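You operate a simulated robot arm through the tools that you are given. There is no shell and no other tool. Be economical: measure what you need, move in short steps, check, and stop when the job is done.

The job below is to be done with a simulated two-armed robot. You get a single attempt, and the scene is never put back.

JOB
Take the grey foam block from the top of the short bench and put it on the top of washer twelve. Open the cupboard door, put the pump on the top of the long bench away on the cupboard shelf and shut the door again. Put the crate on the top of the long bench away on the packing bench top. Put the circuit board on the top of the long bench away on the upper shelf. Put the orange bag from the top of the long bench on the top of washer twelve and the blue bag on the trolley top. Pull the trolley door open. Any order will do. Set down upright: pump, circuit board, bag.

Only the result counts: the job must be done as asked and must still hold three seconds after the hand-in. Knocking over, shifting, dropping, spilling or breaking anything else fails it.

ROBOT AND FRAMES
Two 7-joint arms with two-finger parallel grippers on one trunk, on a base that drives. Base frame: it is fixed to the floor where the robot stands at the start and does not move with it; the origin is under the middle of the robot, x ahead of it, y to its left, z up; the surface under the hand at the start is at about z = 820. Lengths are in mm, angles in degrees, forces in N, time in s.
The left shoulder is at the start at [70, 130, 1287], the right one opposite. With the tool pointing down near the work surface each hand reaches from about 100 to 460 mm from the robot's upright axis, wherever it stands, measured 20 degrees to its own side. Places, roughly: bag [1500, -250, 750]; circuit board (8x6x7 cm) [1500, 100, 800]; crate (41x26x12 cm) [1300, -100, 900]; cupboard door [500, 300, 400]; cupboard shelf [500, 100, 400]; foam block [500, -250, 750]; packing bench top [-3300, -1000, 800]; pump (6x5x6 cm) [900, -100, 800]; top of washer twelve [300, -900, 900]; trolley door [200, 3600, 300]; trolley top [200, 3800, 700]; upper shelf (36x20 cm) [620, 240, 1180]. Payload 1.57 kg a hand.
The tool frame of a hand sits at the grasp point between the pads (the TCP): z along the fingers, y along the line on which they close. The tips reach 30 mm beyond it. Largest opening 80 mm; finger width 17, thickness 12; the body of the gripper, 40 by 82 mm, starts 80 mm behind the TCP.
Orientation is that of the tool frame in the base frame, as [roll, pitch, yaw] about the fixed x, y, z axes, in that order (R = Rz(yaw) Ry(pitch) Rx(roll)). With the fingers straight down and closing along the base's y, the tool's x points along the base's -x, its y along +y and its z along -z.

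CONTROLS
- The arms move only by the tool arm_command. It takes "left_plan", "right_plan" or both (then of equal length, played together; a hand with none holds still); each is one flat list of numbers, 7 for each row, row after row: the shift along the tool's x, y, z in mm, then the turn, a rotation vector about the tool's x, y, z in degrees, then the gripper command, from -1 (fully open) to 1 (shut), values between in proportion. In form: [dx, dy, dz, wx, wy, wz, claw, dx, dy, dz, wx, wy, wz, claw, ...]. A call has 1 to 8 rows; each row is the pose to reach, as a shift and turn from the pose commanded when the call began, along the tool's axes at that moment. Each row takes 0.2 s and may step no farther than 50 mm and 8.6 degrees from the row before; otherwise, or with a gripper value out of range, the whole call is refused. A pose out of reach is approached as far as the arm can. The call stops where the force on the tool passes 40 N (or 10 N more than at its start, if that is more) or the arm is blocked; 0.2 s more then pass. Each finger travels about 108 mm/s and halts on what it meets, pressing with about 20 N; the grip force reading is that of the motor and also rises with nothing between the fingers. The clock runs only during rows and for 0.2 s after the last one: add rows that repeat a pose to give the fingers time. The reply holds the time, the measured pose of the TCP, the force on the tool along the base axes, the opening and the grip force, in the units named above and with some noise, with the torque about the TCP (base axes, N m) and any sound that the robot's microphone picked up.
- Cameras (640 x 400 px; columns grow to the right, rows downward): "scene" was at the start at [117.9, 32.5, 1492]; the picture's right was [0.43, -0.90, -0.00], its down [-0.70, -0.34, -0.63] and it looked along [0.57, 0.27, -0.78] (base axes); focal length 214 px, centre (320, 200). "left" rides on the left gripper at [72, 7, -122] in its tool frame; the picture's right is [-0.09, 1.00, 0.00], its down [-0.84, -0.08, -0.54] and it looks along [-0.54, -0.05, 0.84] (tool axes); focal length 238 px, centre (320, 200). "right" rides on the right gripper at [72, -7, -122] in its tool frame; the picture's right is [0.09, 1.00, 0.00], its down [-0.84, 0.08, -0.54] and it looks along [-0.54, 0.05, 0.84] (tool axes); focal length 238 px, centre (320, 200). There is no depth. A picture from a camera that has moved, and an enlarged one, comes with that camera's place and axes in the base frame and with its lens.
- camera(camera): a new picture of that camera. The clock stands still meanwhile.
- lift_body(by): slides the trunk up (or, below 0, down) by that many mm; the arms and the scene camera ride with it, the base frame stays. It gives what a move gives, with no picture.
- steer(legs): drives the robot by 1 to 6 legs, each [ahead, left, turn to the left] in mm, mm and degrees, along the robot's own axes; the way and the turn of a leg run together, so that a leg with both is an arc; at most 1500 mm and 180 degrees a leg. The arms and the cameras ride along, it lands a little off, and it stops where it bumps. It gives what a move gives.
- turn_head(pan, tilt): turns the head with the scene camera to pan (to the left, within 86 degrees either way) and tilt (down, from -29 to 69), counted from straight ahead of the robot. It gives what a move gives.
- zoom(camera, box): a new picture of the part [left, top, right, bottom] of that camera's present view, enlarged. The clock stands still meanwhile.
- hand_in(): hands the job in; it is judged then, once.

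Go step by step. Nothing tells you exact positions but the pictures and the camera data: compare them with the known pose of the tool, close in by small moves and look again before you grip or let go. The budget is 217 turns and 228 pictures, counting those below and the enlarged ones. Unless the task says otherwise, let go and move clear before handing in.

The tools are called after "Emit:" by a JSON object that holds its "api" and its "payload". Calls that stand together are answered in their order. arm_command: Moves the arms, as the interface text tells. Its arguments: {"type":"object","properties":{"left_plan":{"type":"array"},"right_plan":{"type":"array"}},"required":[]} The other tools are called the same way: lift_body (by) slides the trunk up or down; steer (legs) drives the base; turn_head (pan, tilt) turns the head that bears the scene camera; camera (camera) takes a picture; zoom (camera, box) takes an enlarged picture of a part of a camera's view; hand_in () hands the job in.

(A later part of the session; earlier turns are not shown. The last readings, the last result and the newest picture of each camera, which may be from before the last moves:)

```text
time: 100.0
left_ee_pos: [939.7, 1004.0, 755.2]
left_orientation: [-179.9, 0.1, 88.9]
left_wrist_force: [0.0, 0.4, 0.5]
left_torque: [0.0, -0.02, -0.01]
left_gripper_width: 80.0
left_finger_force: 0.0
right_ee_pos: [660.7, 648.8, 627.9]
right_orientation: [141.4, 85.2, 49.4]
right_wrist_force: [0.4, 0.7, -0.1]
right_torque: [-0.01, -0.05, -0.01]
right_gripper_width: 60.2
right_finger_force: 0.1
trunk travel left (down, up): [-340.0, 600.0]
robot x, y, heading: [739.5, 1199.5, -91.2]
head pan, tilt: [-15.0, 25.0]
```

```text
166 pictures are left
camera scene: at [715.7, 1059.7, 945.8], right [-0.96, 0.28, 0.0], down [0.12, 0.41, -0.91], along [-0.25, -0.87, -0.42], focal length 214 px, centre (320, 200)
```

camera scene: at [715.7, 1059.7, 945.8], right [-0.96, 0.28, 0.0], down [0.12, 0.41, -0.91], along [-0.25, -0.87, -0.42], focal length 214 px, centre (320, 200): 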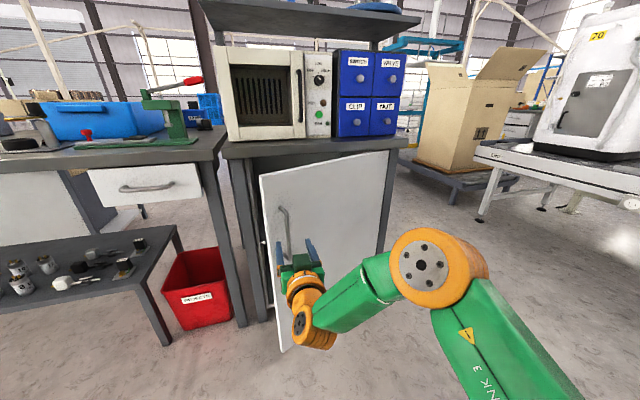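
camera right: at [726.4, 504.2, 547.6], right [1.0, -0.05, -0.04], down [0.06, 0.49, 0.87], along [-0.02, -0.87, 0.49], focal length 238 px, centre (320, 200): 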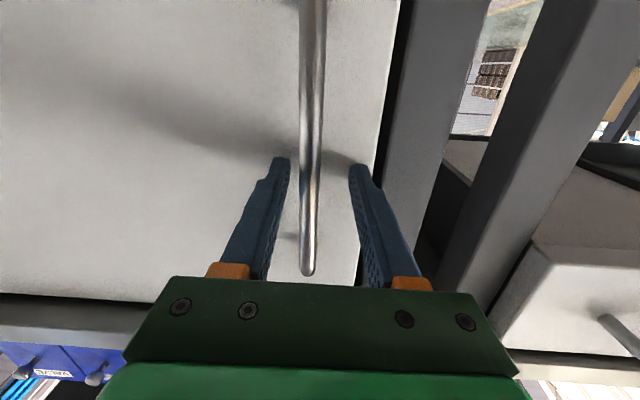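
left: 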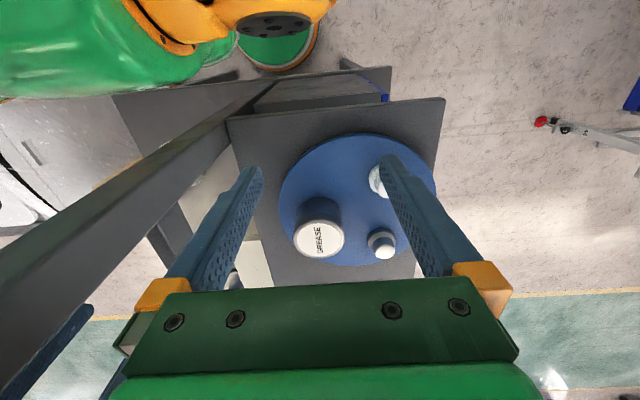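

Emit:
{"api": "steer", "payload": {"legs": [[100, 500, 0]]}}

Emit:
{"api": "arm_command", "payload": {"left_plan": [-35, 2, 19, 0, -8.2, 0, 0, -70, 4, 38, 0, -16.4, 0, 0.5, -105, 6, 57, 0, -24.6, 0, 1, -140, 8, 76, 0, -32.8, 0, 1, -175, 10, 95, 0, -41, 0, 1, -210, 12, 114, 0, -49.2, 0, 1, -245, 14, 133, 0, -57.4, 0, 1, -280, 16, 152, 0, -65.6, 0, 1], "right_plan": [17, 0, -25, 0, 8, 0, -0.5, 34, 0, -50, 0, 16, 0, -0.5, 51, 0, -75, 0, 24, 0, -0.5, 68, 0, -100, 0, 32, 0, -0.5, 85, 0, -125, 0, 40, 0, -0.5, 102, 0, -150, 0, 48, 0, -0.5, 119, 0, -175, 0, 56, 0, -0.5, 136, 0, -200, 0, 64, 0, -0.5]}}

Emit:
{"api": "arm_command", "payload": {"left_plan": [0, 0, 0, 0, -8.2, 0, 1, 0, 0, 0, 0, -16.4, 0, 1, 0, 0, 0, 0, -24.4, 0, 1, 0, 0, 0, 0, -24.4, 0, 1], "right_plan": [0, 0, 0, 0, 7, 0, -0.5, 0, 0, 0, 0, 14, 0, -0.5, 0, 0, 0, 0, 21, 0, -0.5, 0, 0, 0, 0, 21, 0, -0.5]}}

Emit:
{"api": "camera", "payload": {"camera": "scene"}}

```text
time: 103.0
left_ee_pos: [1446.0, 894.4, 755.1]
left_orientation: [-179.9, 0.1, 89.0]
left_wrist_force: [0.0, 0.1, 0.9]
left_torque: [0.0, 0.02, 0.04]
left_gripper_width: 79.8
left_finger_force: 0.1
right_ee_pos: [1166.7, 540.5, 627.1]
right_orientation: [141.7, 85.3, 49.8]
right_wrist_force: [0.0, -0.2, -0.1]
right_torque: [0.01, -0.04, 0.06]
right_gripper_width: 59.8
right_finger_force: 0.1
trunk travel left (down, up): [-340.0, 600.0]
robot x, y, heading: [1251.0, 1092.5, -90.8]
head pan, tilt: [-15.0, 25.0]
```

```text
time: 104.8
left_ee_pos: [1457.7, 614.6, 601.7]
left_orientation: [-179.6, 65.6, 89.3]
left_wrist_force: [0.6, -0.4, 0.2]
left_torque: [0.01, -0.01, -0.01]
left_gripper_width: 0.1
left_finger_force: 19.8
right_ee_pos: [1181.1, 747.6, 504.2]
right_orientation: [176.9, 22.2, 87.0]
right_wrist_force: [-0.4, 0.5, -0.1]
right_torque: [-0.02, -0.02, 0.02]
right_gripper_width: 60.2
right_finger_force: 0.1
trunk travel left (down, up): [-340.0, 600.0]
robot x, y, heading: [1246.2, 1093.4, -91.2]
head pan, tilt: [-15.0, 25.0]
```

```text
time: 105.8
left_ee_pos: [1487.0, 631.8, 743.3]
left_orientation: [-172.7, 89.8, 96.1]
left_wrist_force: [0.5, 0.2, -0.6]
left_torque: [-0.02, 0.02, 0.02]
left_gripper_width: 0.0
left_finger_force: 20.4
left hand out of reach, approached as far as the arm can: row 1, 2, 3, 4
right_ee_pos: [1179.9, 748.7, 504.2]
right_orientation: [177.1, 1.2, 88.0]
right_wrist_force: [0.4, 0.6, 0.4]
right_torque: [-0.04, -0.01, -0.03]
right_gripper_width: 60.1
right_finger_force: 0.1
trunk travel left (down, up): [-340.0, 600.0]
robot x, y, heading: [1249.4, 1091.4, -91.2]
head pan, tilt: [-15.0, 25.0]
```

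```text
165 pictures are left
camera scene: at [1221.6, 951.5, 945.6], right [-0.96, 0.28, 0.0], down [0.12, 0.41, -0.91], along [-0.25, -0.87, -0.42], focal length 214 px, centre (320, 200)
```

scene: 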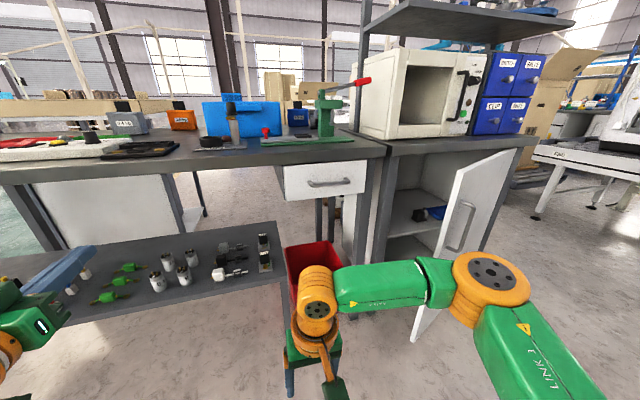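

The cupboard interior and shelf are visible. I turn so the left hand points toward -x and drive beside the long bench to get inside the door's swing.

Emit:
{"api": "steer", "payload": {"legs": [[0, 0, -79], [51, 230, 0]]}}

Emit:
{"api": "turn_head", "payload": {"pan": 15, "tilt": 25}}

Emit:
{"api": "camera", "payload": {"camera": "scene"}}

```text
time: 111.0
left_ee_pos: [826.6, 541.2, 743.0]
left_orientation: [-160.3, 89.8, 29.0]
left_wrist_force: [0.0, -0.2, -0.3]
left_torque: [0.0, 0.0, 0.01]
left_gripper_width: 0.0
left_finger_force: 19.9
right_ee_pos: [885.3, 864.6, 504.5]
right_orientation: [177.2, 1.3, 8.4]
right_wrist_force: [0.2, 0.5, -0.1]
right_torque: [0.03, -0.01, 0.01]
right_gripper_width: 59.9
right_finger_force: 0.2
trunk travel left (down, up): [-340.0, 600.0]
robot x, y, heading: [1237.4, 859.7, -170.5]
head pan, tilt: [-15.0, 25.0]
```

```text
time: 111.9
left_ee_pos: [827.9, 540.4, 742.4]
left_orientation: [-164.5, 89.7, 24.7]
left_wrist_force: [0.2, 0.0, 0.2]
left_torque: [0.0, -0.01, 0.01]
left_gripper_width: 0.0
left_finger_force: 19.7
right_ee_pos: [886.0, 863.6, 505.9]
right_orientation: [177.0, 1.3, 8.4]
right_wrist_force: [-0.7, 0.5, 0.7]
right_torque: [-0.01, -0.02, 0.0]
right_gripper_width: 59.9
right_finger_force: 0.0
trunk travel left (down, up): [-340.0, 600.0]
robot x, y, heading: [1234.9, 859.8, -170.7]
head pan, tilt: [15.0, 25.0]
```

```text
164 pictures are left
camera scene: at [1101.6, 811.5, 945.7], right [-0.41, 0.91, 0.0], down [0.39, 0.17, -0.91], along [-0.83, -0.37, -0.42], focal length 214 px, centre (320, 200)
```

scene: 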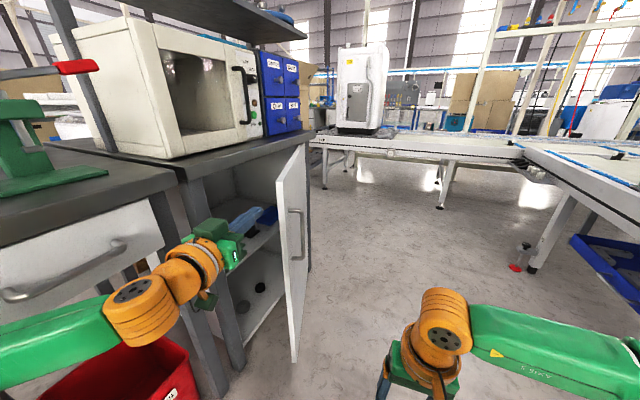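

The left fingertip is just outside the door gap. I drive in and then sweep the door open.

Emit:
{"api": "steer", "payload": {"legs": [[180, 0, 0], [90, -45, 0]]}}

Emit:
{"api": "camera", "payload": {"camera": "scene"}}

```text
time: 113.0
left_ee_pos: [750.9, 536.9, 742.5]
left_orientation: [155.5, 89.6, -16.8]
left_wrist_force: [12.5, 5.1, -0.8]
left_torque: [-0.03, 0.1, -0.12]
left_gripper_width: 0.0
left_finger_force: 19.5
right_ee_pos: [806.8, 850.9, 506.5]
right_orientation: [177.1, 1.6, 8.4]
right_wrist_force: [0.5, 0.9, 0.2]
right_torque: [0.0, 0.0, 0.02]
right_gripper_width: 60.0
right_finger_force: 0.1
trunk travel left (down, up): [-340.0, 600.0]
robot x, y, heading: [1157.0, 842.7, -170.4]
head pan, tilt: [15.0, 25.0]
stopped in leg 1: the force on the tool passed its limit at 129 N (the readings are from after the stop); the commanded pose is now the measured one
```

```text
163 pictures are left
camera scene: at [1022.9, 799.0, 946.4], right [-0.42, 0.91, 0.0], down [0.38, 0.17, -0.91], along [-0.83, -0.38, -0.42], focal length 214 px, centre (320, 200)
```

scene: 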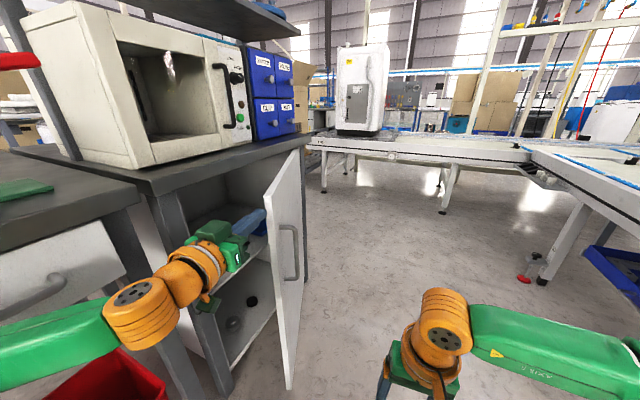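

The tip met the door's edge. I back off 50 mm and shift the hand 60 mm toward the cupboard, then look.

Emit:
{"api": "steer", "payload": {"legs": [[-50, 0, 0]]}}

Emit:
{"api": "arm_command", "payload": {"left_plan": [0, 30, 0, 0, 0, 0, 1, 0, 60, 0, 0, 0, 0, 1, 0, 60, 0, 0, 0, 0, 1]}}

Emit:
{"api": "camera", "payload": {"camera": "left"}}

Emit:
{"api": "zoom", "payload": {"camera": "scene", "box": [100, 120, 340, 360]}}

```text
time: 114.0
left_ee_pos: [797.0, 543.4, 742.3]
left_orientation: [178.8, 89.4, 6.5]
left_wrist_force: [0.0, -0.1, 0.0]
left_torque: [0.03, -0.01, 0.03]
left_gripper_width: 0.1
left_finger_force: 20.0
right_ee_pos: [853.3, 856.8, 504.9]
right_orientation: [177.0, 1.3, 8.4]
right_wrist_force: [0.1, 0.3, 0.0]
right_torque: [0.01, 0.02, 0.02]
right_gripper_width: 60.2
right_finger_force: 0.1
trunk travel left (down, up): [-340.0, 600.0]
robot x, y, heading: [1202.4, 854.1, -170.5]
head pan, tilt: [15.0, 25.0]
```

```text
time: 114.8
left_ee_pos: [804.7, 482.3, 742.1]
left_orientation: [178.0, 89.5, 5.9]
left_wrist_force: [-0.1, 0.4, 0.4]
left_torque: [-0.04, 0.02, -0.01]
left_gripper_width: 0.1
left_finger_force: 20.3
right_ee_pos: [853.9, 856.8, 505.2]
right_orientation: [177.1, 1.3, 8.5]
right_wrist_force: [-0.9, 0.2, 0.4]
right_torque: [0.03, -0.03, -0.07]
right_gripper_width: 60.0
right_finger_force: 0.0
trunk travel left (down, up): [-340.0, 600.0]
robot x, y, heading: [1203.7, 853.3, -170.6]
head pan, tilt: [15.0, 25.0]
```

```text
162 pictures are left
camera left: at [927.3, 493.3, 673.2], right [0.14, -0.99, 0.09], down [0.52, 0.15, 0.84], along [-0.84, -0.07, 0.53], focal length 238 px, centre (320, 200)
```

left: 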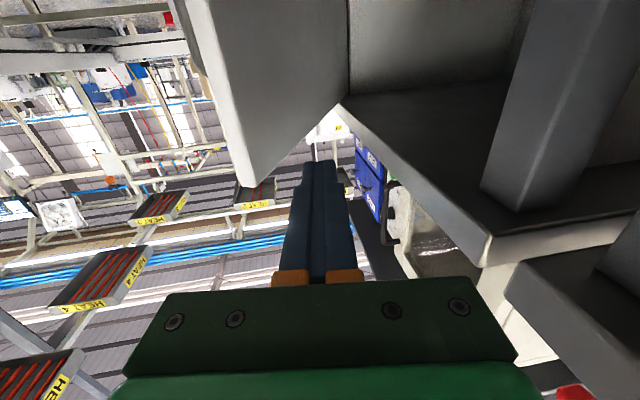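

```text
1.67 times, centred on (220, 240) of scene
camera zoom: at [1069.2, 805.8, 945.7], right [-0.41, 0.91, 0.0], down [0.38, 0.18, -0.91], along [-0.82, -0.38, -0.42], focal length 358 px, centre (487, 133)
```

zoom: 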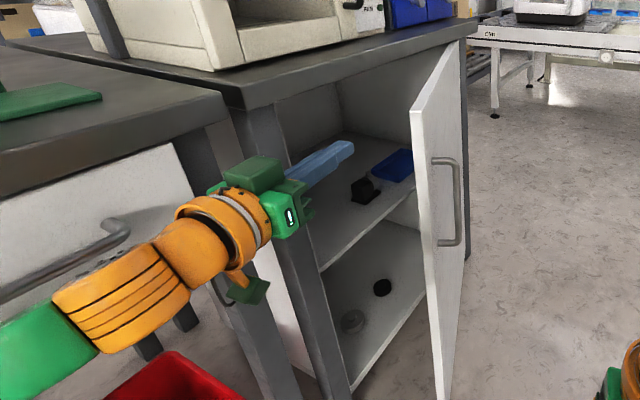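

Door edge sits at about (716,548); my hand at y≈482 will pass inside it. I drive in.

Emit:
{"api": "steer", "payload": {"legs": [[150, 0, 0]]}}

Emit:
{"api": "steer", "payload": {"legs": [[60, -50, 0], [80, -50, 0]]}}

Emit:
{"api": "camera", "payload": {"camera": "scene"}}

```text
time: 116.3
left_ee_pos: [701.6, 436.5, 747.9]
left_orientation: [-69.8, 89.4, 122.6]
left_wrist_force: [0.1, 0.8, 0.2]
left_torque: [-0.03, -0.01, 0.02]
left_gripper_width: 0.0
left_finger_force: 19.8
right_ee_pos: [721.8, 819.0, 511.6]
right_orientation: [176.6, 2.2, 11.9]
right_wrist_force: [-1.0, 0.8, 0.0]
right_torque: [0.02, 0.0, -0.03]
right_gripper_width: 59.8
right_finger_force: 0.0
trunk travel left (down, up): [-340.0, 600.0]
robot x, y, heading: [1067.8, 826.1, -166.7]
head pan, tilt: [15.0, 25.0]
stopped in leg 1: the robot was blocked; the commanded pose is now the measured one
```

```text
time: 118.0
left_ee_pos: [532.0, 498.9, 739.3]
left_orientation: [-125.3, 89.0, 66.5]
left_wrist_force: [-1.1, -0.5, 1.4]
left_torque: [0.02, -0.01, -0.01]
left_gripper_width: 0.0
left_finger_force: 20.0
right_ee_pos: [556.7, 882.4, 504.0]
right_orientation: [177.2, 1.4, 11.6]
right_wrist_force: [0.0, 0.0, -0.8]
right_torque: [0.0, -0.04, 0.01]
right_gripper_width: 60.1
right_finger_force: 0.1
trunk travel left (down, up): [-340.0, 600.0]
robot x, y, heading: [906.8, 895.7, -167.5]
head pan, tilt: [15.0, 25.0]
```

```text
160 pictures are left
camera scene: at [774.1, 842.4, 945.6], right [-0.46, 0.89, 0.0], down [0.38, 0.2, -0.91], along [-0.8, -0.42, -0.42], focal length 214 px, centre (320, 200)
```

scene: 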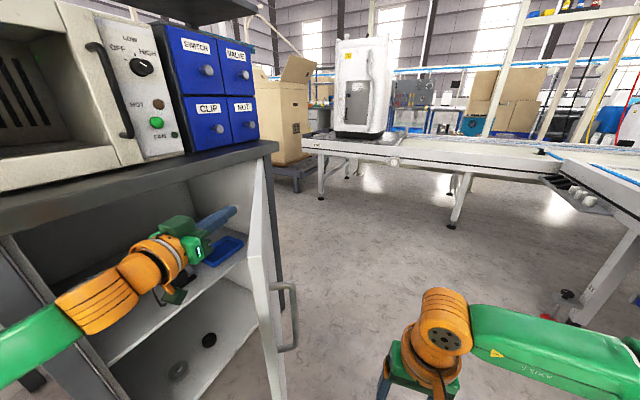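

The door has swung to about 45°. I keep sweeping it toward -x/+y.

Emit:
{"api": "steer", "payload": {"legs": [[62, -65, 0], [62, -65, 0]]}}

Emit:
{"api": "camera", "payload": {"camera": "scene"}}

Emit:
{"api": "camera", "payload": {"camera": "left"}}

```text
time: 119.9
left_ee_pos: [382.3, 599.8, 738.7]
left_orientation: [-125.4, 88.9, 66.5]
left_wrist_force: [0.1, 0.3, 0.2]
left_torque: [0.02, -0.03, -0.01]
left_gripper_width: 0.0
left_finger_force: 20.5
right_ee_pos: [407.8, 985.0, 504.3]
right_orientation: [177.2, 1.4, 11.5]
right_wrist_force: [0.3, -0.2, -0.7]
right_torque: [-0.01, -0.01, 0.0]
right_gripper_width: 60.0
right_finger_force: 0.0
trunk travel left (down, up): [-340.0, 600.0]
robot x, y, heading: [755.9, 994.9, -167.2]
head pan, tilt: [15.0, 25.0]
```

```text
159 pictures are left
camera scene: at [625.8, 943.5, 945.6], right [-0.46, 0.89, 0.0], down [0.38, 0.2, -0.91], along [-0.8, -0.42, -0.42], focal length 214 px, centre (320, 200)
```

scene: 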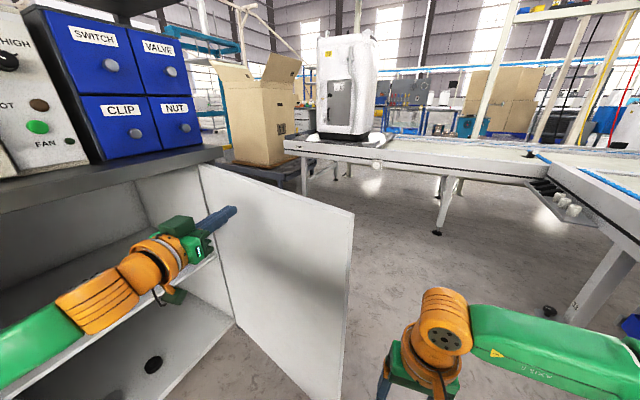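

```text
158 pictures are left
camera left: at [503.8, 620.9, 670.4], right [0.2, -0.98, 0.08], down [0.51, 0.17, 0.84], along [-0.84, -0.13, 0.53], focal length 238 px, centre (320, 200)
```

left: 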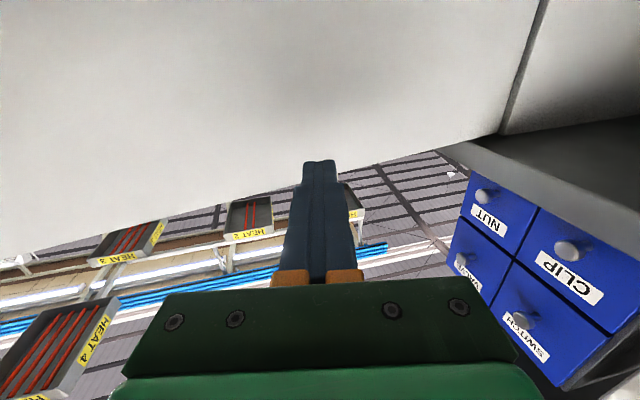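

The door is now about 78° open. I withdraw along +x, raise the trunk, and bring the left hand back to pointing down for driving.

Emit:
{"api": "steer", "payload": {"legs": [[-150, 0, 0], [-350, 60, 0]]}}

Emit:
{"api": "lift_body", "payload": {"by": 400}}

Emit:
{"api": "arm_command", "payload": {"left_plan": [10, 0, -25, 0, 8.2, 0, -1, 20, 0, -50, 0, 16.4, 0, -1, 30, 0, -75, 0, 24.6, 0, -1, 40, 0, -100, 0, 32.8, 0, -1, 50, 0, -125, 0, 41, 0, -1, 60, 0, -150, 0, 49.2, 0, -1, 70, 0, -175, 0, 57.4, 0, -1, 80, 0, -200, 0, 65.6, 0, -1]}}

Emit:
{"api": "arm_command", "payload": {"left_plan": [0, 0, 0, 0, 8.2, 0, -1, 0, 0, 0, 0, 16.4, 0, -1, 0, 0, 0, 0, 24.2, 0, -1]}}

Emit:
{"api": "camera", "payload": {"camera": "scene"}}

```text
time: 123.1
left_ee_pos: [883.7, 650.0, 739.2]
left_orientation: [-123.1, 88.8, 68.8]
left_wrist_force: [-0.2, -0.5, -0.1]
left_torque: [-0.02, -0.01, 0.02]
left_gripper_width: 0.1
left_finger_force: 19.7
right_ee_pos: [909.8, 1033.8, 505.1]
right_orientation: [177.1, 1.4, 11.5]
right_wrist_force: [-0.7, -0.1, 0.4]
right_torque: [0.02, -0.01, 0.01]
right_gripper_width: 60.0
right_finger_force: 0.0
trunk travel left (down, up): [-340.0, 600.0]
robot x, y, heading: [1257.4, 1047.0, -167.6]
head pan, tilt: [15.0, 25.0]
```

```text
time: 127.0
left_ee_pos: [884.3, 649.3, 1139.1]
left_orientation: [-124.0, 88.9, 68.0]
left_wrist_force: [-0.4, 0.3, -0.1]
left_torque: [0.01, -0.02, -0.01]
left_gripper_width: 0.1
left_finger_force: 20.0
right_ee_pos: [909.9, 1034.8, 905.6]
right_orientation: [177.1, 1.4, 11.3]
right_wrist_force: [-0.3, -0.1, 0.9]
right_torque: [-0.03, -0.01, 0.0]
right_gripper_width: 60.3
right_finger_force: 0.0
trunk travel left (down, up): [-740.0, 200.0]
robot x, y, heading: [1256.7, 1047.2, -167.7]
head pan, tilt: [15.0, 25.0]
```

```text
time: 128.8
left_ee_pos: [1080.1, 691.9, 1063.6]
left_orientation: [-179.0, 24.1, 12.1]
left_wrist_force: [-0.6, 0.7, -0.3]
left_torque: [0.01, 0.04, 0.0]
left_gripper_width: 80.0
left_finger_force: 0.1
right_ee_pos: [909.5, 1033.6, 905.4]
right_orientation: [177.2, 1.6, 11.4]
right_wrist_force: [0.1, 0.0, 0.2]
right_torque: [-0.03, 0.01, 0.02]
right_gripper_width: 60.0
right_finger_force: 0.0
trunk travel left (down, up): [-740.0, 200.0]
robot x, y, heading: [1261.7, 1046.5, -167.8]
head pan, tilt: [15.0, 25.0]
```

```text
time: 129.6
left_ee_pos: [1070.7, 716.8, 1047.9]
left_orientation: [-176.4, 5.6, 5.7]
left_wrist_force: [-1.2, -0.7, -0.5]
left_torque: [0.08, -0.02, 0.01]
left_gripper_width: 79.7
left_finger_force: 0.1
left hand out of reach, approached as far as the arm can: row 1, 2, 3
right_ee_pos: [906.3, 1034.1, 904.9]
right_orientation: [177.1, 1.3, 11.4]
right_wrist_force: [-0.3, -0.2, -0.3]
right_torque: [-0.02, 0.0, 0.0]
right_gripper_width: 59.9
right_finger_force: 0.1
trunk travel left (down, up): [-740.0, 200.0]
robot x, y, heading: [1258.9, 1046.5, -167.6]
head pan, tilt: [15.0, 25.0]
```

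```text
157 pictures are left
camera scene: at [1124.2, 992.8, 1345.4], right [-0.46, 0.89, 0.0], down [0.38, 0.19, -0.91], along [-0.8, -0.42, -0.42], focal length 214 px, centre (320, 200)
```

scene: 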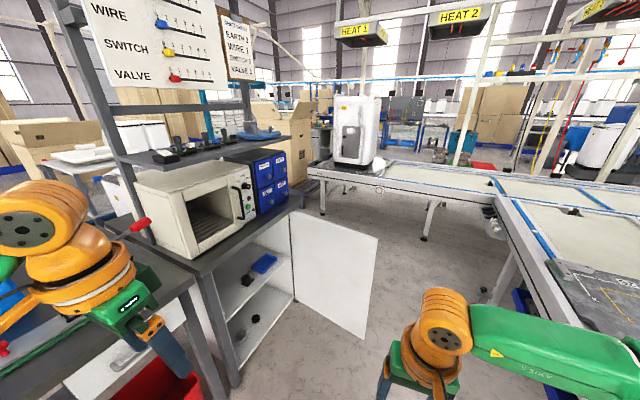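

The door is wide open. Now I drive around the east end of the long bench toward its -y side, stopping to look.

Emit:
{"api": "steer", "payload": {"legs": [[0, 0, 78], [0, 1450, 0]]}}

Emit:
{"api": "turn_head", "payload": {"pan": 0, "tilt": 15}}

Emit:
{"api": "camera", "payload": {"camera": "scene"}}

Emit:
{"api": "turn_head", "payload": {"pan": -55, "tilt": 20}}

Emit:
{"api": "camera", "payload": {"camera": "scene"}}

```text
time: 140.1
left_ee_pos: [2992.0, 841.8, 1048.1]
left_orientation: [-176.5, 5.8, 85.6]
left_wrist_force: [-0.2, -0.6, 0.4]
left_torque: [-0.02, 0.01, 0.0]
left_gripper_width: 80.0
left_finger_force: 0.0
right_ee_pos: [2650.1, 734.8, 906.1]
right_orientation: [177.0, 1.4, 91.4]
right_wrist_force: [-0.4, -0.9, 0.2]
right_torque: [-0.02, 0.01, 0.0]
right_gripper_width: 60.0
right_finger_force: 0.1
trunk travel left (down, up): [-740.0, 200.0]
robot x, y, heading: [2701.5, 1078.4, -87.9]
head pan, tilt: [15.0, 25.0]
```

```text
time: 140.8
left_ee_pos: [2991.9, 841.2, 1047.0]
left_orientation: [-176.4, 5.8, 85.5]
left_wrist_force: [0.0, 0.1, 0.3]
left_torque: [0.0, 0.0, 0.0]
left_gripper_width: 79.9
left_finger_force: 0.0
right_ee_pos: [2651.6, 735.1, 904.9]
right_orientation: [177.1, 1.4, 91.3]
right_wrist_force: [0.0, 1.3, -0.4]
right_torque: [-0.01, 0.01, 0.02]
right_gripper_width: 60.1
right_finger_force: 0.0
trunk travel left (down, up): [-740.0, 200.0]
robot x, y, heading: [2702.4, 1083.1, -87.7]
head pan, tilt: [0.0, 15.0]
```

```text
156 pictures are left
camera scene: at [2705.1, 937.4, 1361.9], right [-1.0, -0.04, 0.0], down [-0.01, 0.26, -0.97], along [0.04, -0.96, -0.26], focal length 214 px, centre (320, 200)
```

scene: 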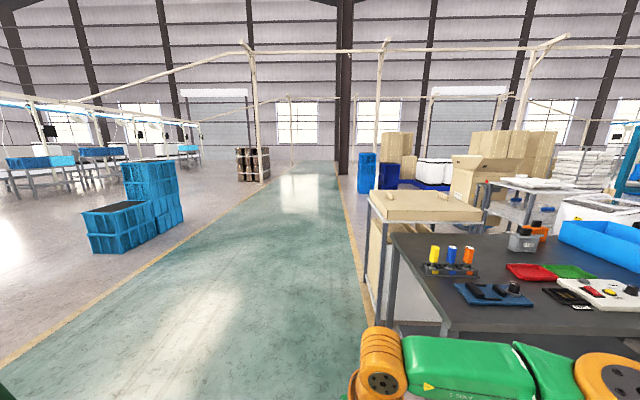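

```text
time: 142.1
left_ee_pos: [2991.9, 842.8, 1048.2]
left_orientation: [-176.5, 5.8, 85.7]
left_wrist_force: [-0.5, -0.4, 0.7]
left_torque: [0.0, 0.01, 0.01]
left_gripper_width: 80.1
left_finger_force: 0.0
right_ee_pos: [2649.9, 733.9, 905.0]
right_orientation: [177.1, 1.5, 91.3]
right_wrist_force: [1.1, 0.1, -0.4]
right_torque: [-0.01, -0.01, -0.02]
right_gripper_width: 60.0
right_finger_force: 0.0
trunk travel left (down, up): [-740.0, 200.0]
robot x, y, heading: [2700.3, 1080.3, -87.8]
head pan, tilt: [-55.0, 20.0]
```

```text
155 pictures are left
camera scene: at [2627.1, 974.1, 1353.8], right [-0.61, 0.79, 0.0], down [0.27, 0.21, -0.94], along [-0.75, -0.57, -0.34], focal length 214 px, centre (320, 200)
```

scene: 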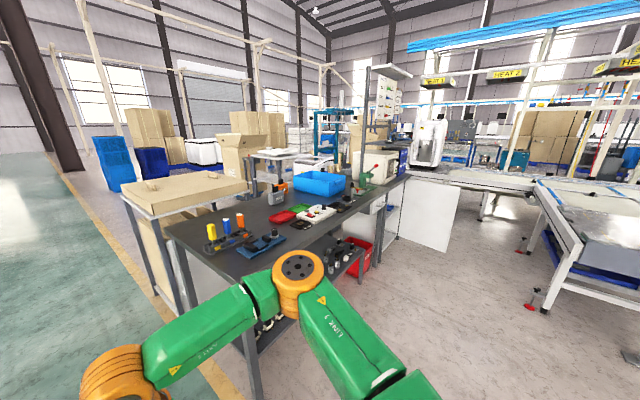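

A clear aisle lies ahead. I take it past the cardboard table, then look right.

Emit:
{"api": "steer", "payload": {"legs": [[0, 400, -2], [1400, 0, 0], [1300, 0, 0]]}}

Emit:
{"api": "camera", "payload": {"camera": "scene"}}

Emit:
{"api": "turn_head", "payload": {"pan": -86, "tilt": 20}}

Emit:
{"api": "camera", "payload": {"camera": "scene"}}

```text
time: 157.2
left_ee_pos: [3402.8, -1844.4, 1048.5]
left_orientation: [-176.4, 5.8, 84.1]
left_wrist_force: [0.7, 0.1, 0.8]
left_torque: [0.02, 0.01, 0.02]
left_gripper_width: 79.8
left_finger_force: 0.2
right_ee_pos: [3059.2, -1943.2, 905.6]
right_orientation: [177.2, 1.3, 89.8]
right_wrist_force: [-1.0, 0.0, 0.1]
right_torque: [0.0, -0.02, 0.01]
right_gripper_width: 60.3
right_finger_force: 0.2
trunk travel left (down, up): [-740.0, 200.0]
robot x, y, heading: [3116.7, -1597.5, -89.2]
head pan, tilt: [-55.0, 20.0]
```

```text
154 pictures are left
camera scene: at [3041.2, -1702.6, 1353.8], right [-0.59, 0.81, 0.0], down [0.28, 0.2, -0.94], along [-0.76, -0.55, -0.34], focal length 214 px, centre (320, 200)
```

scene: 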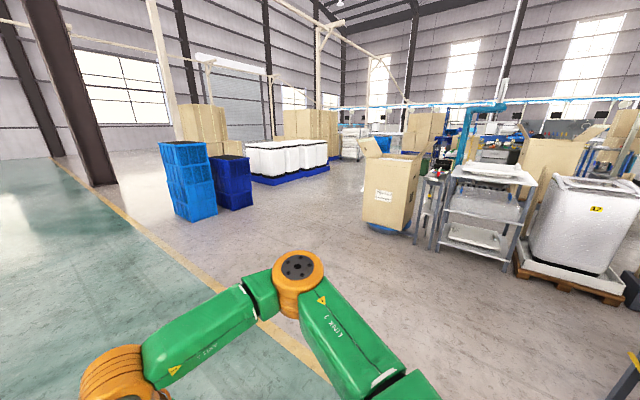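

```text
time: 158.2
left_ee_pos: [3402.7, -1845.2, 1049.3]
left_orientation: [-176.3, 5.9, 84.1]
left_wrist_force: [-1.0, 0.3, 0.0]
left_torque: [0.03, -0.01, -0.02]
left_gripper_width: 79.6
left_finger_force: 0.0
right_ee_pos: [3058.0, -1942.8, 904.3]
right_orientation: [177.2, 1.4, 89.8]
right_wrist_force: [0.1, -0.5, 0.5]
right_torque: [0.0, -0.01, 0.02]
right_gripper_width: 59.9
right_finger_force: 0.0
trunk travel left (down, up): [-740.0, 200.0]
robot x, y, heading: [3117.5, -1596.9, -89.0]
head pan, tilt: [-85.9, 20.0]
```

```text
153 pictures are left
camera scene: at [3024.0, -1656.5, 1353.8], right [-0.09, 1.0, 0.0], down [0.34, 0.03, -0.94], along [-0.94, -0.08, -0.34], focal length 214 px, centre (320, 200)
```

scene: 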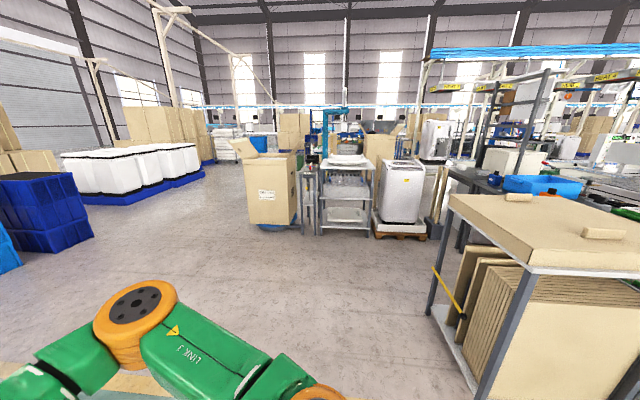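

The area south of the bench is open; washer 12 stands beside a rack. I drive west, turn to face +y, and approach the bench from the south.

Emit:
{"api": "steer", "payload": {"legs": [[0, -1450, 0], [0, -450, 0], [0, 0, 179], [450, 0, 0]]}}

Emit:
{"api": "turn_head", "payload": {"pan": 0, "tilt": 30}}

Emit:
{"api": "camera", "payload": {"camera": "scene"}}

Emit:
{"api": "turn_head", "payload": {"pan": 60, "tilt": 30}}

Emit:
{"api": "camera", "payload": {"camera": "scene"}}

```text
time: 177.3
left_ee_pos: [939.7, -917.4, 1049.2]
left_orientation: [-176.4, 5.9, -94.9]
left_wrist_force: [0.3, 0.2, -0.1]
left_torque: [0.0, -0.04, 0.0]
left_gripper_width: 80.1
left_finger_force: 0.0
right_ee_pos: [1280.5, -813.0, 907.0]
right_orientation: [177.1, 1.4, -89.2]
right_wrist_force: [0.6, -0.1, -0.1]
right_torque: [0.02, -0.01, -0.02]
right_gripper_width: 60.0
right_finger_force: 0.0
trunk travel left (down, up): [-740.0, 200.0]
robot x, y, heading: [1229.5, -1155.4, 92.0]
head pan, tilt: [-85.9, 20.0]
```

```text
time: 178.9
left_ee_pos: [939.0, -916.4, 1048.3]
left_orientation: [-176.3, 5.8, -94.9]
left_wrist_force: [0.0, 0.3, -0.4]
left_torque: [-0.01, 0.01, -0.01]
left_gripper_width: 79.9
left_finger_force: 0.1
right_ee_pos: [1280.8, -811.7, 905.6]
right_orientation: [177.0, 1.4, -89.1]
right_wrist_force: [-0.8, -0.2, 0.2]
right_torque: [-0.02, 0.01, -0.01]
right_gripper_width: 60.0
right_finger_force: 0.0
trunk travel left (down, up): [-740.0, 200.0]
robot x, y, heading: [1228.7, -1158.1, 91.7]
head pan, tilt: [0.0, 30.0]
```

```text
152 pictures are left
camera scene: at [1223.7, -1018.5, 1337.7], right [1.0, 0.03, 0.0], down [0.02, -0.5, -0.87], along [-0.03, 0.87, -0.5], focal length 214 px, centre (320, 200)
```

scene: 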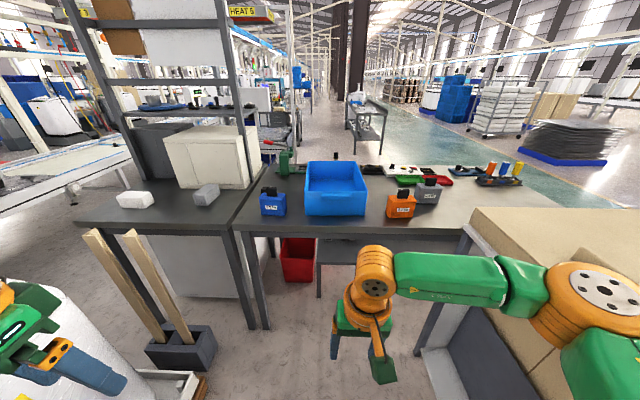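

```text
time: 180.2
left_ee_pos: [939.3, -917.1, 1049.1]
left_orientation: [-176.3, 5.8, -94.9]
left_wrist_force: [0.2, 0.2, 0.2]
left_torque: [-0.01, 0.04, 0.03]
left_gripper_width: 79.7
left_finger_force: 0.1
right_ee_pos: [1280.3, -811.9, 905.1]
right_orientation: [177.2, 1.5, -89.2]
right_wrist_force: [-0.1, 0.0, -0.1]
right_torque: [-0.01, 0.03, -0.03]
right_gripper_width: 60.0
right_finger_force: 0.2
trunk travel left (down, up): [-740.0, 200.0]
robot x, y, heading: [1229.5, -1157.4, 92.1]
head pan, tilt: [60.0, 30.0]
```

```text
151 pictures are left
camera scene: at [1146.8, -1066.1, 1337.7], right [0.47, 0.88, 0.0], down [0.44, -0.24, -0.87], along [-0.76, 0.41, -0.5], focal length 214 px, centre (320, 200)
```

scene: 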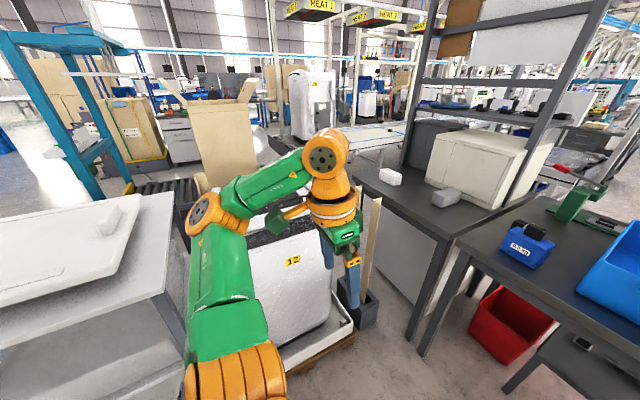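

I place the foam at about (658,-142), orange bag (1543,-245), blue bag (987,-260), crate centre about (1262,-40). First the foam: I raise both hands and drive in with the left hand toward it.

Emit:
{"api": "arm_command", "payload": {"right_plan": [0, 0, -45, 0, 0, 0, -0.5, 0, 0, -90, 0, 0, 0, -0.5, 0, 0, -135, 0, 0, 0, -0.5, 0, 0, -160, 0, 0, 0, -0.5]}}

Emit:
{"api": "steer", "payload": {"legs": [[500, 0, -1.5], [77, 279, 0]]}}

Emit:
{"api": "turn_head", "payload": {"pan": 35, "tilt": 40}}

Emit:
{"api": "camera", "payload": {"camera": "scene"}}

Emit:
{"api": "camera", "payload": {"camera": "left"}}

```text
time: 181.2
left_ee_pos: [939.8, -916.9, 1049.4]
left_orientation: [-176.5, 5.9, -94.9]
left_wrist_force: [1.1, 0.4, 1.3]
left_torque: [0.03, 0.0, 0.0]
left_gripper_width: 79.9
left_finger_force: 0.1
right_ee_pos: [1287.8, -814.8, 1065.9]
right_orientation: [177.1, 1.4, -89.1]
right_wrist_force: [0.5, -0.4, -0.1]
right_torque: [0.01, 0.0, 0.03]
right_gripper_width: 59.9
right_finger_force: 0.0
trunk travel left (down, up): [-740.0, 200.0]
robot x, y, heading: [1229.9, -1158.5, 91.7]
head pan, tilt: [60.0, 30.0]
```

```text
time: 185.8
left_ee_pos: [646.9, -329.9, 1048.7]
left_orientation: [-176.5, 5.8, -96.3]
left_wrist_force: [0.5, -0.3, -0.1]
left_torque: [-0.03, 0.01, -0.01]
left_gripper_width: 80.0
left_finger_force: 0.1
right_ee_pos: [1000.1, -234.8, 1064.3]
right_orientation: [177.2, 1.4, -90.5]
right_wrist_force: [-0.6, 0.4, -0.7]
right_torque: [-0.02, -0.04, 0.03]
right_gripper_width: 60.0
right_finger_force: 0.0
trunk travel left (down, up): [-740.0, 200.0]
robot x, y, heading: [931.8, -579.8, 90.6]
head pan, tilt: [60.0, 30.0]
```

```text
time: 186.7
left_ee_pos: [646.7, -329.2, 1049.3]
left_orientation: [-176.4, 5.8, -96.3]
left_wrist_force: [-0.3, 0.1, 0.5]
left_torque: [-0.03, -0.01, -0.02]
left_gripper_width: 79.9
left_finger_force: 0.0
right_ee_pos: [998.5, -234.5, 1063.9]
right_orientation: [177.0, 1.3, -90.5]
right_wrist_force: [-0.7, 0.0, -0.4]
right_torque: [0.0, 0.0, -0.08]
right_gripper_width: 59.9
right_finger_force: 0.1
trunk travel left (down, up): [-740.0, 200.0]
robot x, y, heading: [930.8, -577.0, 90.7]
head pan, tilt: [35.0, 40.0]
```

```text
150 pictures are left
camera scene: at [880.1, -459.0, 1322.4], right [0.81, 0.58, 0.0], down [0.37, -0.52, -0.77], along [-0.45, 0.62, -0.64], focal length 214 px, centre (320, 200)
```

scene: 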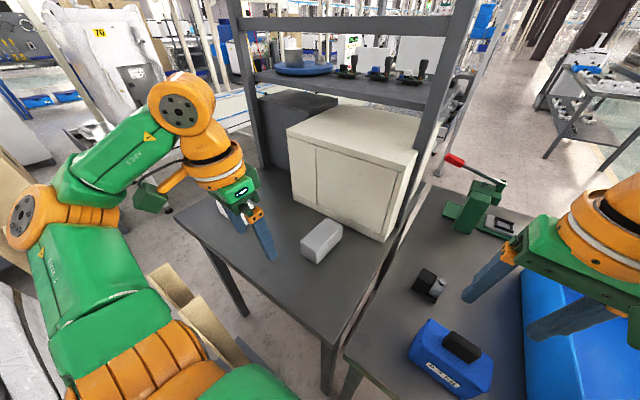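

```text
149 pictures are left
camera left: at [623.3, -409.3, 1164.3], right [-0.98, 0.21, -0.05], down [0.13, 0.77, 0.63], along [0.17, 0.61, -0.78], focal length 238 px, centre (320, 200)
```

left: 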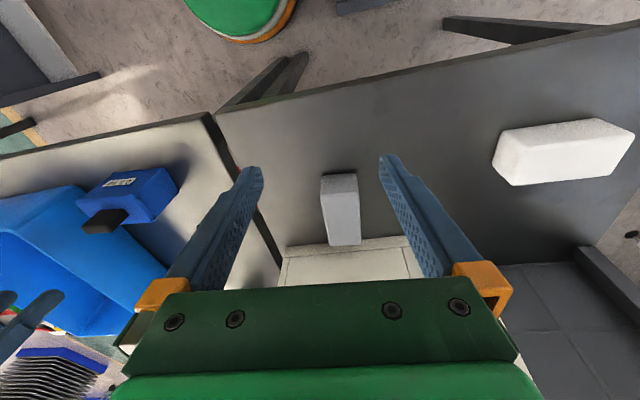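

Foam at (660,-138), long side along y, about 60 mm wide, and the hand's closing direction suits it. I straighten the left hand and move above it.

Emit:
{"api": "arm_command", "payload": {"left_plan": [-35.7, 3.3, 10, -0.7, 1.2, 0, -1, -71, 6.6, 30, -1.4, 2.4, 0, -1, -107, 10, 60, -2.1, 3.6, 0, -1, -143, 13.3, 90, -2.8, 4.8, 0, -1, -178, 16.6, 117, -3.6, 5.8, 0, -1, -178, 16.6, 117, -3.6, 5.8, 0, -1]}}

Emit:
{"api": "camera", "payload": {"camera": "left"}}

Emit:
{"api": "camera", "payload": {"camera": "scene"}}

```text
time: 188.1
left_ee_pos: [660.2, -139.3, 950.4]
left_orientation: [179.9, 0.0, -96.5]
left_wrist_force: [0.1, -0.2, 1.0]
left_torque: [0.03, 0.0, -0.01]
left_gripper_width: 79.9
left_finger_force: 0.1
right_ee_pos: [999.3, -235.2, 1065.6]
right_orientation: [177.3, 1.4, -90.5]
right_wrist_force: [1.2, 0.4, 0.3]
right_torque: [0.0, 0.0, -0.01]
right_gripper_width: 59.8
right_finger_force: 0.1
trunk travel left (down, up): [-740.0, 200.0]
robot x, y, heading: [933.0, -579.1, 90.5]
head pan, tilt: [35.0, 40.0]
```

```text
148 pictures are left
camera left: at [643.9, -208.6, 1074.0], right [-0.98, 0.2, 0.0], down [0.17, 0.82, 0.54], along [0.11, 0.53, -0.84], focal length 238 px, centre (320, 200)
```

left: 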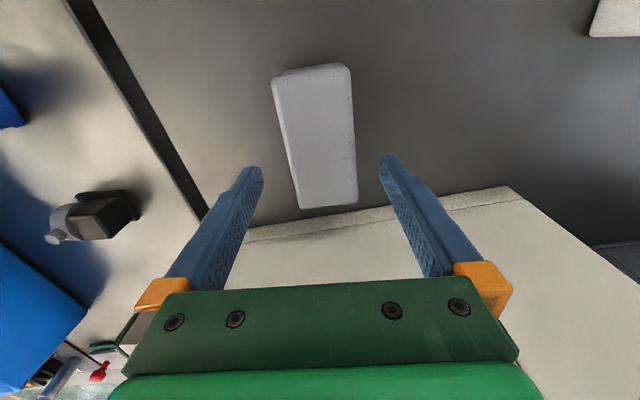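

```text
147 pictures are left
camera scene: at [879.9, -459.9, 1322.4], right [0.81, 0.58, 0.0], down [0.37, -0.52, -0.77], along [-0.44, 0.62, -0.64], focal length 214 px, centre (320, 200)
```

scene: 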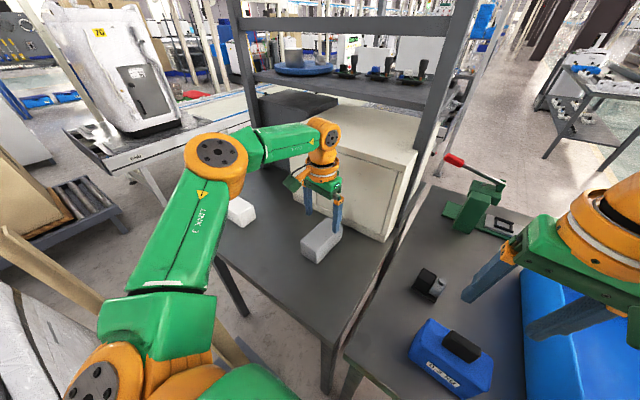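

Foam is centred at about (656,-136). I descend around it.

Emit:
{"api": "arm_command", "payload": {"left_plan": [0, 4, 25, 0, 0, -1.5, -1, 0, 4, 50, 0, 0, -1.5, -1, 0, 4, 75, 0, 0, -1.5, -1, 0, 4, 75, 0, 0, -1.5, -1]}}

Emit:
{"api": "camera", "payload": {"camera": "left"}}

Emit:
{"api": "zoom", "payload": {"camera": "scene", "box": [260, 130, 400, 280]}}

```text
time: 189.1
left_ee_pos: [657.4, -143.3, 876.0]
left_orientation: [179.9, 0.1, -94.9]
left_wrist_force: [0.8, -0.2, 0.1]
left_torque: [0.03, -0.02, -0.01]
left_gripper_width: 80.1
left_finger_force: 0.1
left hand out of reach, approached as far as the arm can: row 3, 4
right_ee_pos: [999.0, -235.4, 1065.0]
right_orientation: [177.1, 1.4, -90.5]
right_wrist_force: [-0.6, -0.1, -0.1]
right_torque: [0.01, 0.01, 0.01]
right_gripper_width: 59.9
right_finger_force: 0.0
trunk travel left (down, up): [-740.0, 200.0]
robot x, y, heading: [934.5, -576.9, 90.6]
head pan, tilt: [35.0, 40.0]
```

```text
146 pictures are left
camera left: at [644.0, -213.4, 1000.0], right [-0.98, 0.18, 0.0], down [0.15, 0.83, 0.54], along [0.09, 0.54, -0.84], focal length 238 px, centre (320, 200)
```

left: 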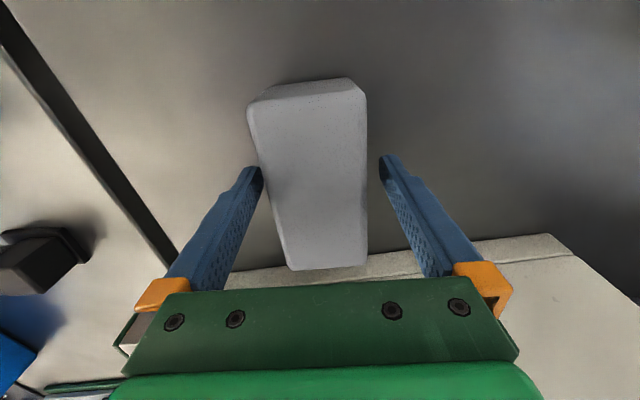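

```text
2.67 times, centred on (330, 205) of scene
camera zoom: at [880.3, -458.8, 1322.3], right [0.81, 0.58, 0.0], down [0.37, -0.52, -0.77], along [-0.44, 0.62, -0.64], focal length 572 px, centre (293, 187)
```

zoom: 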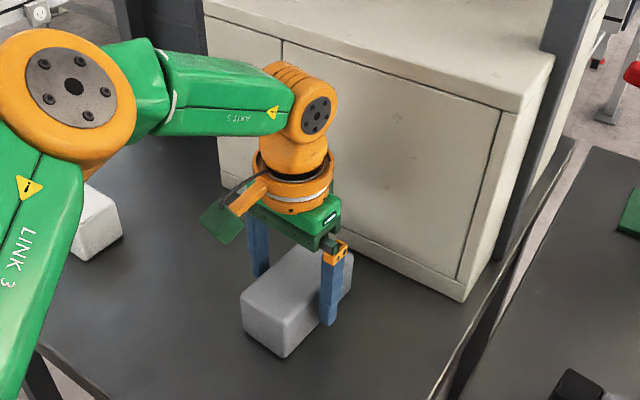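

The foam is well between the fingers but the arm is at its limit. I step the base 30 mm left (hand compensating) for reach.

Emit:
{"api": "arm_command", "payload": {"left_plan": [0, 0, -40, 0, 0, 0, -1, 0, 0, -40, 0, 0, 0, -1]}}

Emit:
{"api": "steer", "payload": {"legs": [[0, 30, 0]]}}

```text
time: 189.7
left_ee_pos: [656.8, -142.2, 915.4]
left_orientation: [179.9, 0.0, -94.9]
left_wrist_force: [-0.4, 0.0, -0.5]
left_torque: [0.01, -0.01, 0.0]
left_gripper_width: 79.7
left_finger_force: 0.0
right_ee_pos: [999.5, -234.1, 1064.1]
right_orientation: [177.2, 1.4, -90.5]
right_wrist_force: [-1.2, -0.3, -0.1]
right_torque: [-0.04, -0.02, -0.01]
right_gripper_width: 59.9
right_finger_force: 0.0
trunk travel left (down, up): [-740.0, 200.0]
robot x, y, heading: [931.6, -581.6, 90.6]
head pan, tilt: [35.0, 40.0]
```

```text
time: 190.5
left_ee_pos: [631.2, -143.3, 915.4]
left_orientation: [179.7, 0.0, -95.0]
left_wrist_force: [-0.2, -0.3, 1.2]
left_torque: [-0.02, 0.09, 0.0]
left_gripper_width: 79.9
left_finger_force: 0.1
right_ee_pos: [973.1, -235.5, 1064.0]
right_orientation: [176.9, 1.4, -90.6]
right_wrist_force: [1.1, -0.1, -0.3]
right_torque: [-0.04, 0.04, -0.02]
right_gripper_width: 60.0
right_finger_force: 0.1
trunk travel left (down, up): [-740.0, 200.0]
robot x, y, heading: [900.4, -580.4, 90.6]
head pan, tilt: [35.0, 40.0]
```

Emit:
{"api": "arm_command", "payload": {"left_plan": [-5.5, -28.6, 0, 0, 0, 0, -1, -5.5, -28.6, 0, 0, 0, 0, -1, -5.5, -28.6, 30, 0, 0, 0, -1, -5.5, -28.6, 50, 0, 0, 0, -1, -5.5, -28.6, 59, 0, 0, 0, -1, -5.5, -28.6, 59, 0, 0, 0, -1]}}

Emit:
{"api": "camera", "payload": {"camera": "left"}}

```text
time: 191.9
left_ee_pos: [652.6, -152.6, 861.4]
left_orientation: [-180.0, 0.1, -94.9]
left_wrist_force: [0.7, -0.4, -0.3]
left_torque: [-0.01, 0.01, -0.01]
left_gripper_width: 80.1
left_finger_force: 0.0
left hand out of reach, approached as far as the arm can: row 3, 4, 5, 6
right_ee_pos: [969.6, -235.2, 1065.2]
right_orientation: [177.0, 1.3, -90.5]
right_wrist_force: [-0.3, -0.2, 0.2]
right_torque: [0.02, -0.03, 0.0]
right_gripper_width: 59.7
right_finger_force: 0.0
trunk travel left (down, up): [-740.0, 200.0]
robot x, y, heading: [902.1, -577.0, 90.5]
head pan, tilt: [35.0, 40.0]
```

```text
144 pictures are left
camera left: at [640.7, -222.2, 986.3], right [-0.98, 0.18, 0.0], down [0.15, 0.83, 0.54], along [0.1, 0.53, -0.84], focal length 238 px, centre (320, 200)
```

left: 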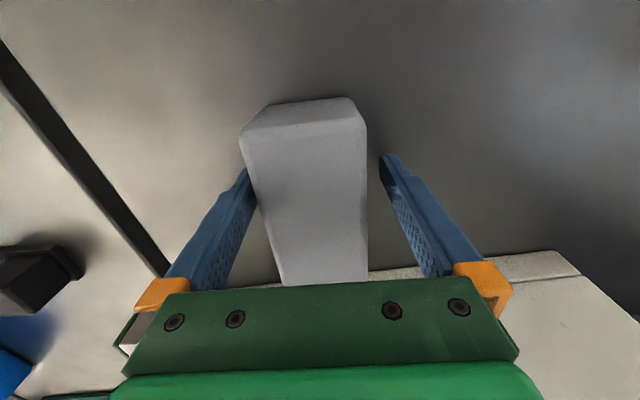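

The shoulder is too high for this reach, so I lift the hand, lower the trunk 100 mm and retry.

Emit:
{"api": "arm_command", "payload": {"left_plan": [0, 0, -40, 0, 0, 0, -1, 0, 0, -80, 0, 0, 0, -1, 0, 0, -120, 0, 0, 0, -1, 0, 0, -155, 0, 0, 0, -1]}}

Emit:
{"api": "lift_body", "payload": {"by": -100}}

```text
time: 192.9
left_ee_pos: [653.4, -151.3, 1016.0]
left_orientation: [180.0, 0.0, -95.0]
left_wrist_force: [0.8, -0.2, -0.1]
left_torque: [0.03, 0.0, 0.0]
left_gripper_width: 80.1
left_finger_force: 0.1
right_ee_pos: [970.2, -235.3, 1063.6]
right_orientation: [177.1, 1.4, -90.6]
right_wrist_force: [0.7, -0.3, 0.8]
right_torque: [0.03, -0.03, 0.0]
right_gripper_width: 60.2
right_finger_force: 0.1
trunk travel left (down, up): [-740.0, 200.0]
robot x, y, heading: [903.2, -577.2, 90.4]
head pan, tilt: [35.0, 40.0]
```

```text
time: 194.1
left_ee_pos: [652.7, -150.8, 921.6]
left_orientation: [-180.0, 0.0, -95.0]
left_wrist_force: [-0.3, -0.7, -0.9]
left_torque: [-0.02, 0.02, -0.02]
left_gripper_width: 80.1
left_finger_force: 0.0
right_ee_pos: [969.9, -235.9, 973.4]
right_orientation: [176.9, 2.0, -90.6]
right_wrist_force: [-0.3, 3.9, 12.4]
right_torque: [0.01, -0.49, 0.14]
right_gripper_width: 59.8
right_finger_force: 0.0
trunk travel left (down, up): [-646.0, 294.0]
robot x, y, heading: [900.1, -575.8, 90.3]
head pan, tilt: [35.0, 40.0]
stopped: the force on the tool passed its limit at 63 N (the readings are from after the stop); the commanded pose is now the measured one
```

The right hand came down on the blue bag's top. I raise it at once and look.

Emit:
{"api": "arm_command", "payload": {"right_plan": [0, 0, -40, 0, 0, 0, -0.5, 0, 0, -80, 0, 0, 0, -0.5, 0, 0, -110, 0, 0, 0, -0.5]}}

Emit:
{"api": "camera", "payload": {"camera": "scene"}}

Emit:
{"api": "camera", "payload": {"camera": "right"}}

```text
time: 194.9
left_ee_pos: [652.6, -150.7, 921.5]
left_orientation: [-180.0, 0.1, -95.0]
left_wrist_force: [-0.3, -0.5, -0.4]
left_torque: [-0.03, 0.01, -0.02]
left_gripper_width: 80.1
left_finger_force: 0.0
right_ee_pos: [973.9, -237.0, 1082.4]
right_orientation: [177.0, 1.9, -90.6]
right_wrist_force: [0.6, -0.3, 0.7]
right_torque: [0.01, -0.01, 0.02]
right_gripper_width: 60.0
right_finger_force: 0.1
trunk travel left (down, up): [-646.0, 294.0]
robot x, y, heading: [902.8, -576.8, 90.6]
head pan, tilt: [35.0, 40.0]
```

```text
143 pictures are left
camera scene: at [850.1, -459.6, 1228.3], right [0.81, 0.58, 0.0], down [0.37, -0.52, -0.77], along [-0.44, 0.62, -0.64], focal length 214 px, centre (320, 200)
```

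scene: 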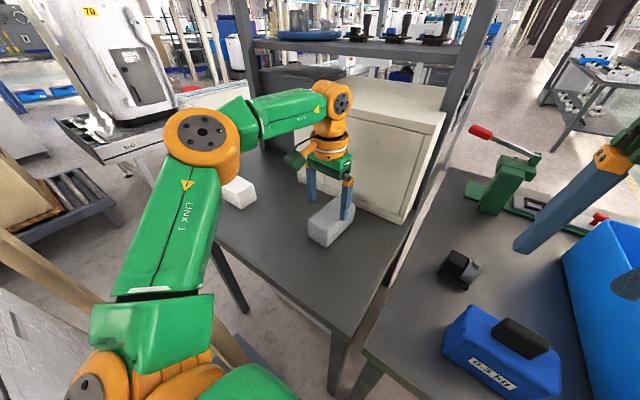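

```text
142 pictures are left
camera right: at [986.3, -314.0, 1201.7], right [-1.0, -0.09, 0.05], down [-0.04, 0.82, 0.57], along [-0.09, 0.57, -0.82], focal length 238 px, centre (320, 200)
```

right: 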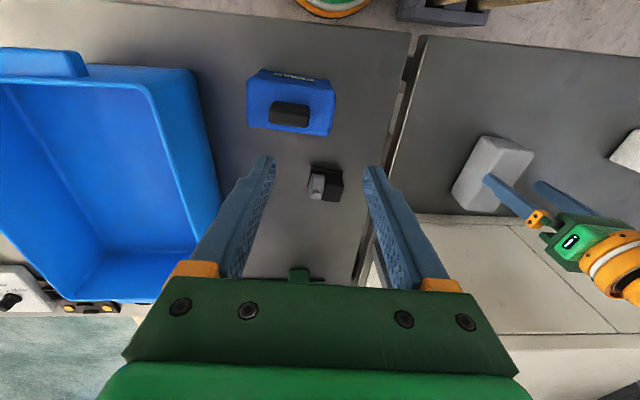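

The blue bag stands undisturbed. I finish lowering the left hand onto the foam.

Emit:
{"api": "arm_command", "payload": {"left_plan": [-10, -6, 0, 0, 0, 0, -1, -10, -6, 30, 0, 0, 0, -1, -10, -6, 50, 0, 0, 0, -1, -10, -6, 65, 0, 0, 0, -1, -10, -6, 65, 0, 0, 0, -1]}}

Emit:
{"api": "camera", "payload": {"camera": "left"}}

```text
time: 196.1
left_ee_pos: [659.5, -141.9, 856.0]
left_orientation: [-180.0, 0.0, -94.9]
left_wrist_force: [-0.9, -0.3, -0.3]
left_torque: [0.02, -0.02, 0.04]
left_gripper_width: 80.0
left_finger_force: 0.1
right_ee_pos: [974.1, -236.7, 1081.7]
right_orientation: [177.0, 1.8, -90.6]
right_wrist_force: [-0.2, -0.1, 0.6]
right_torque: [0.0, 0.0, -0.01]
right_gripper_width: 59.9
right_finger_force: 0.0
trunk travel left (down, up): [-646.0, 294.0]
robot x, y, heading: [903.7, -576.7, 90.5]
head pan, tilt: [35.0, 40.0]
```

```text
141 pictures are left
camera left: at [647.5, -212.2, 980.4], right [-0.98, 0.18, 0.0], down [0.15, 0.83, 0.54], along [0.1, 0.53, -0.84], focal length 238 px, centre (320, 200)
```

left: 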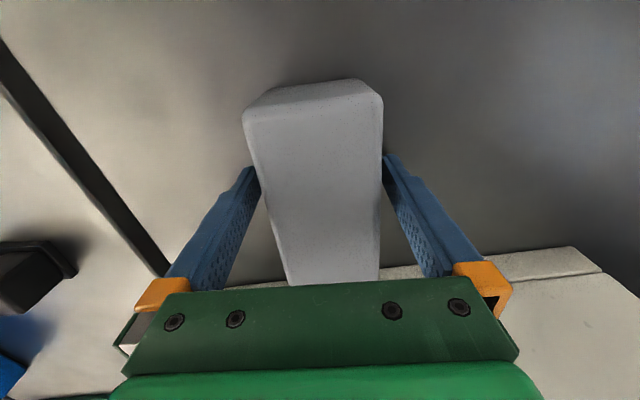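

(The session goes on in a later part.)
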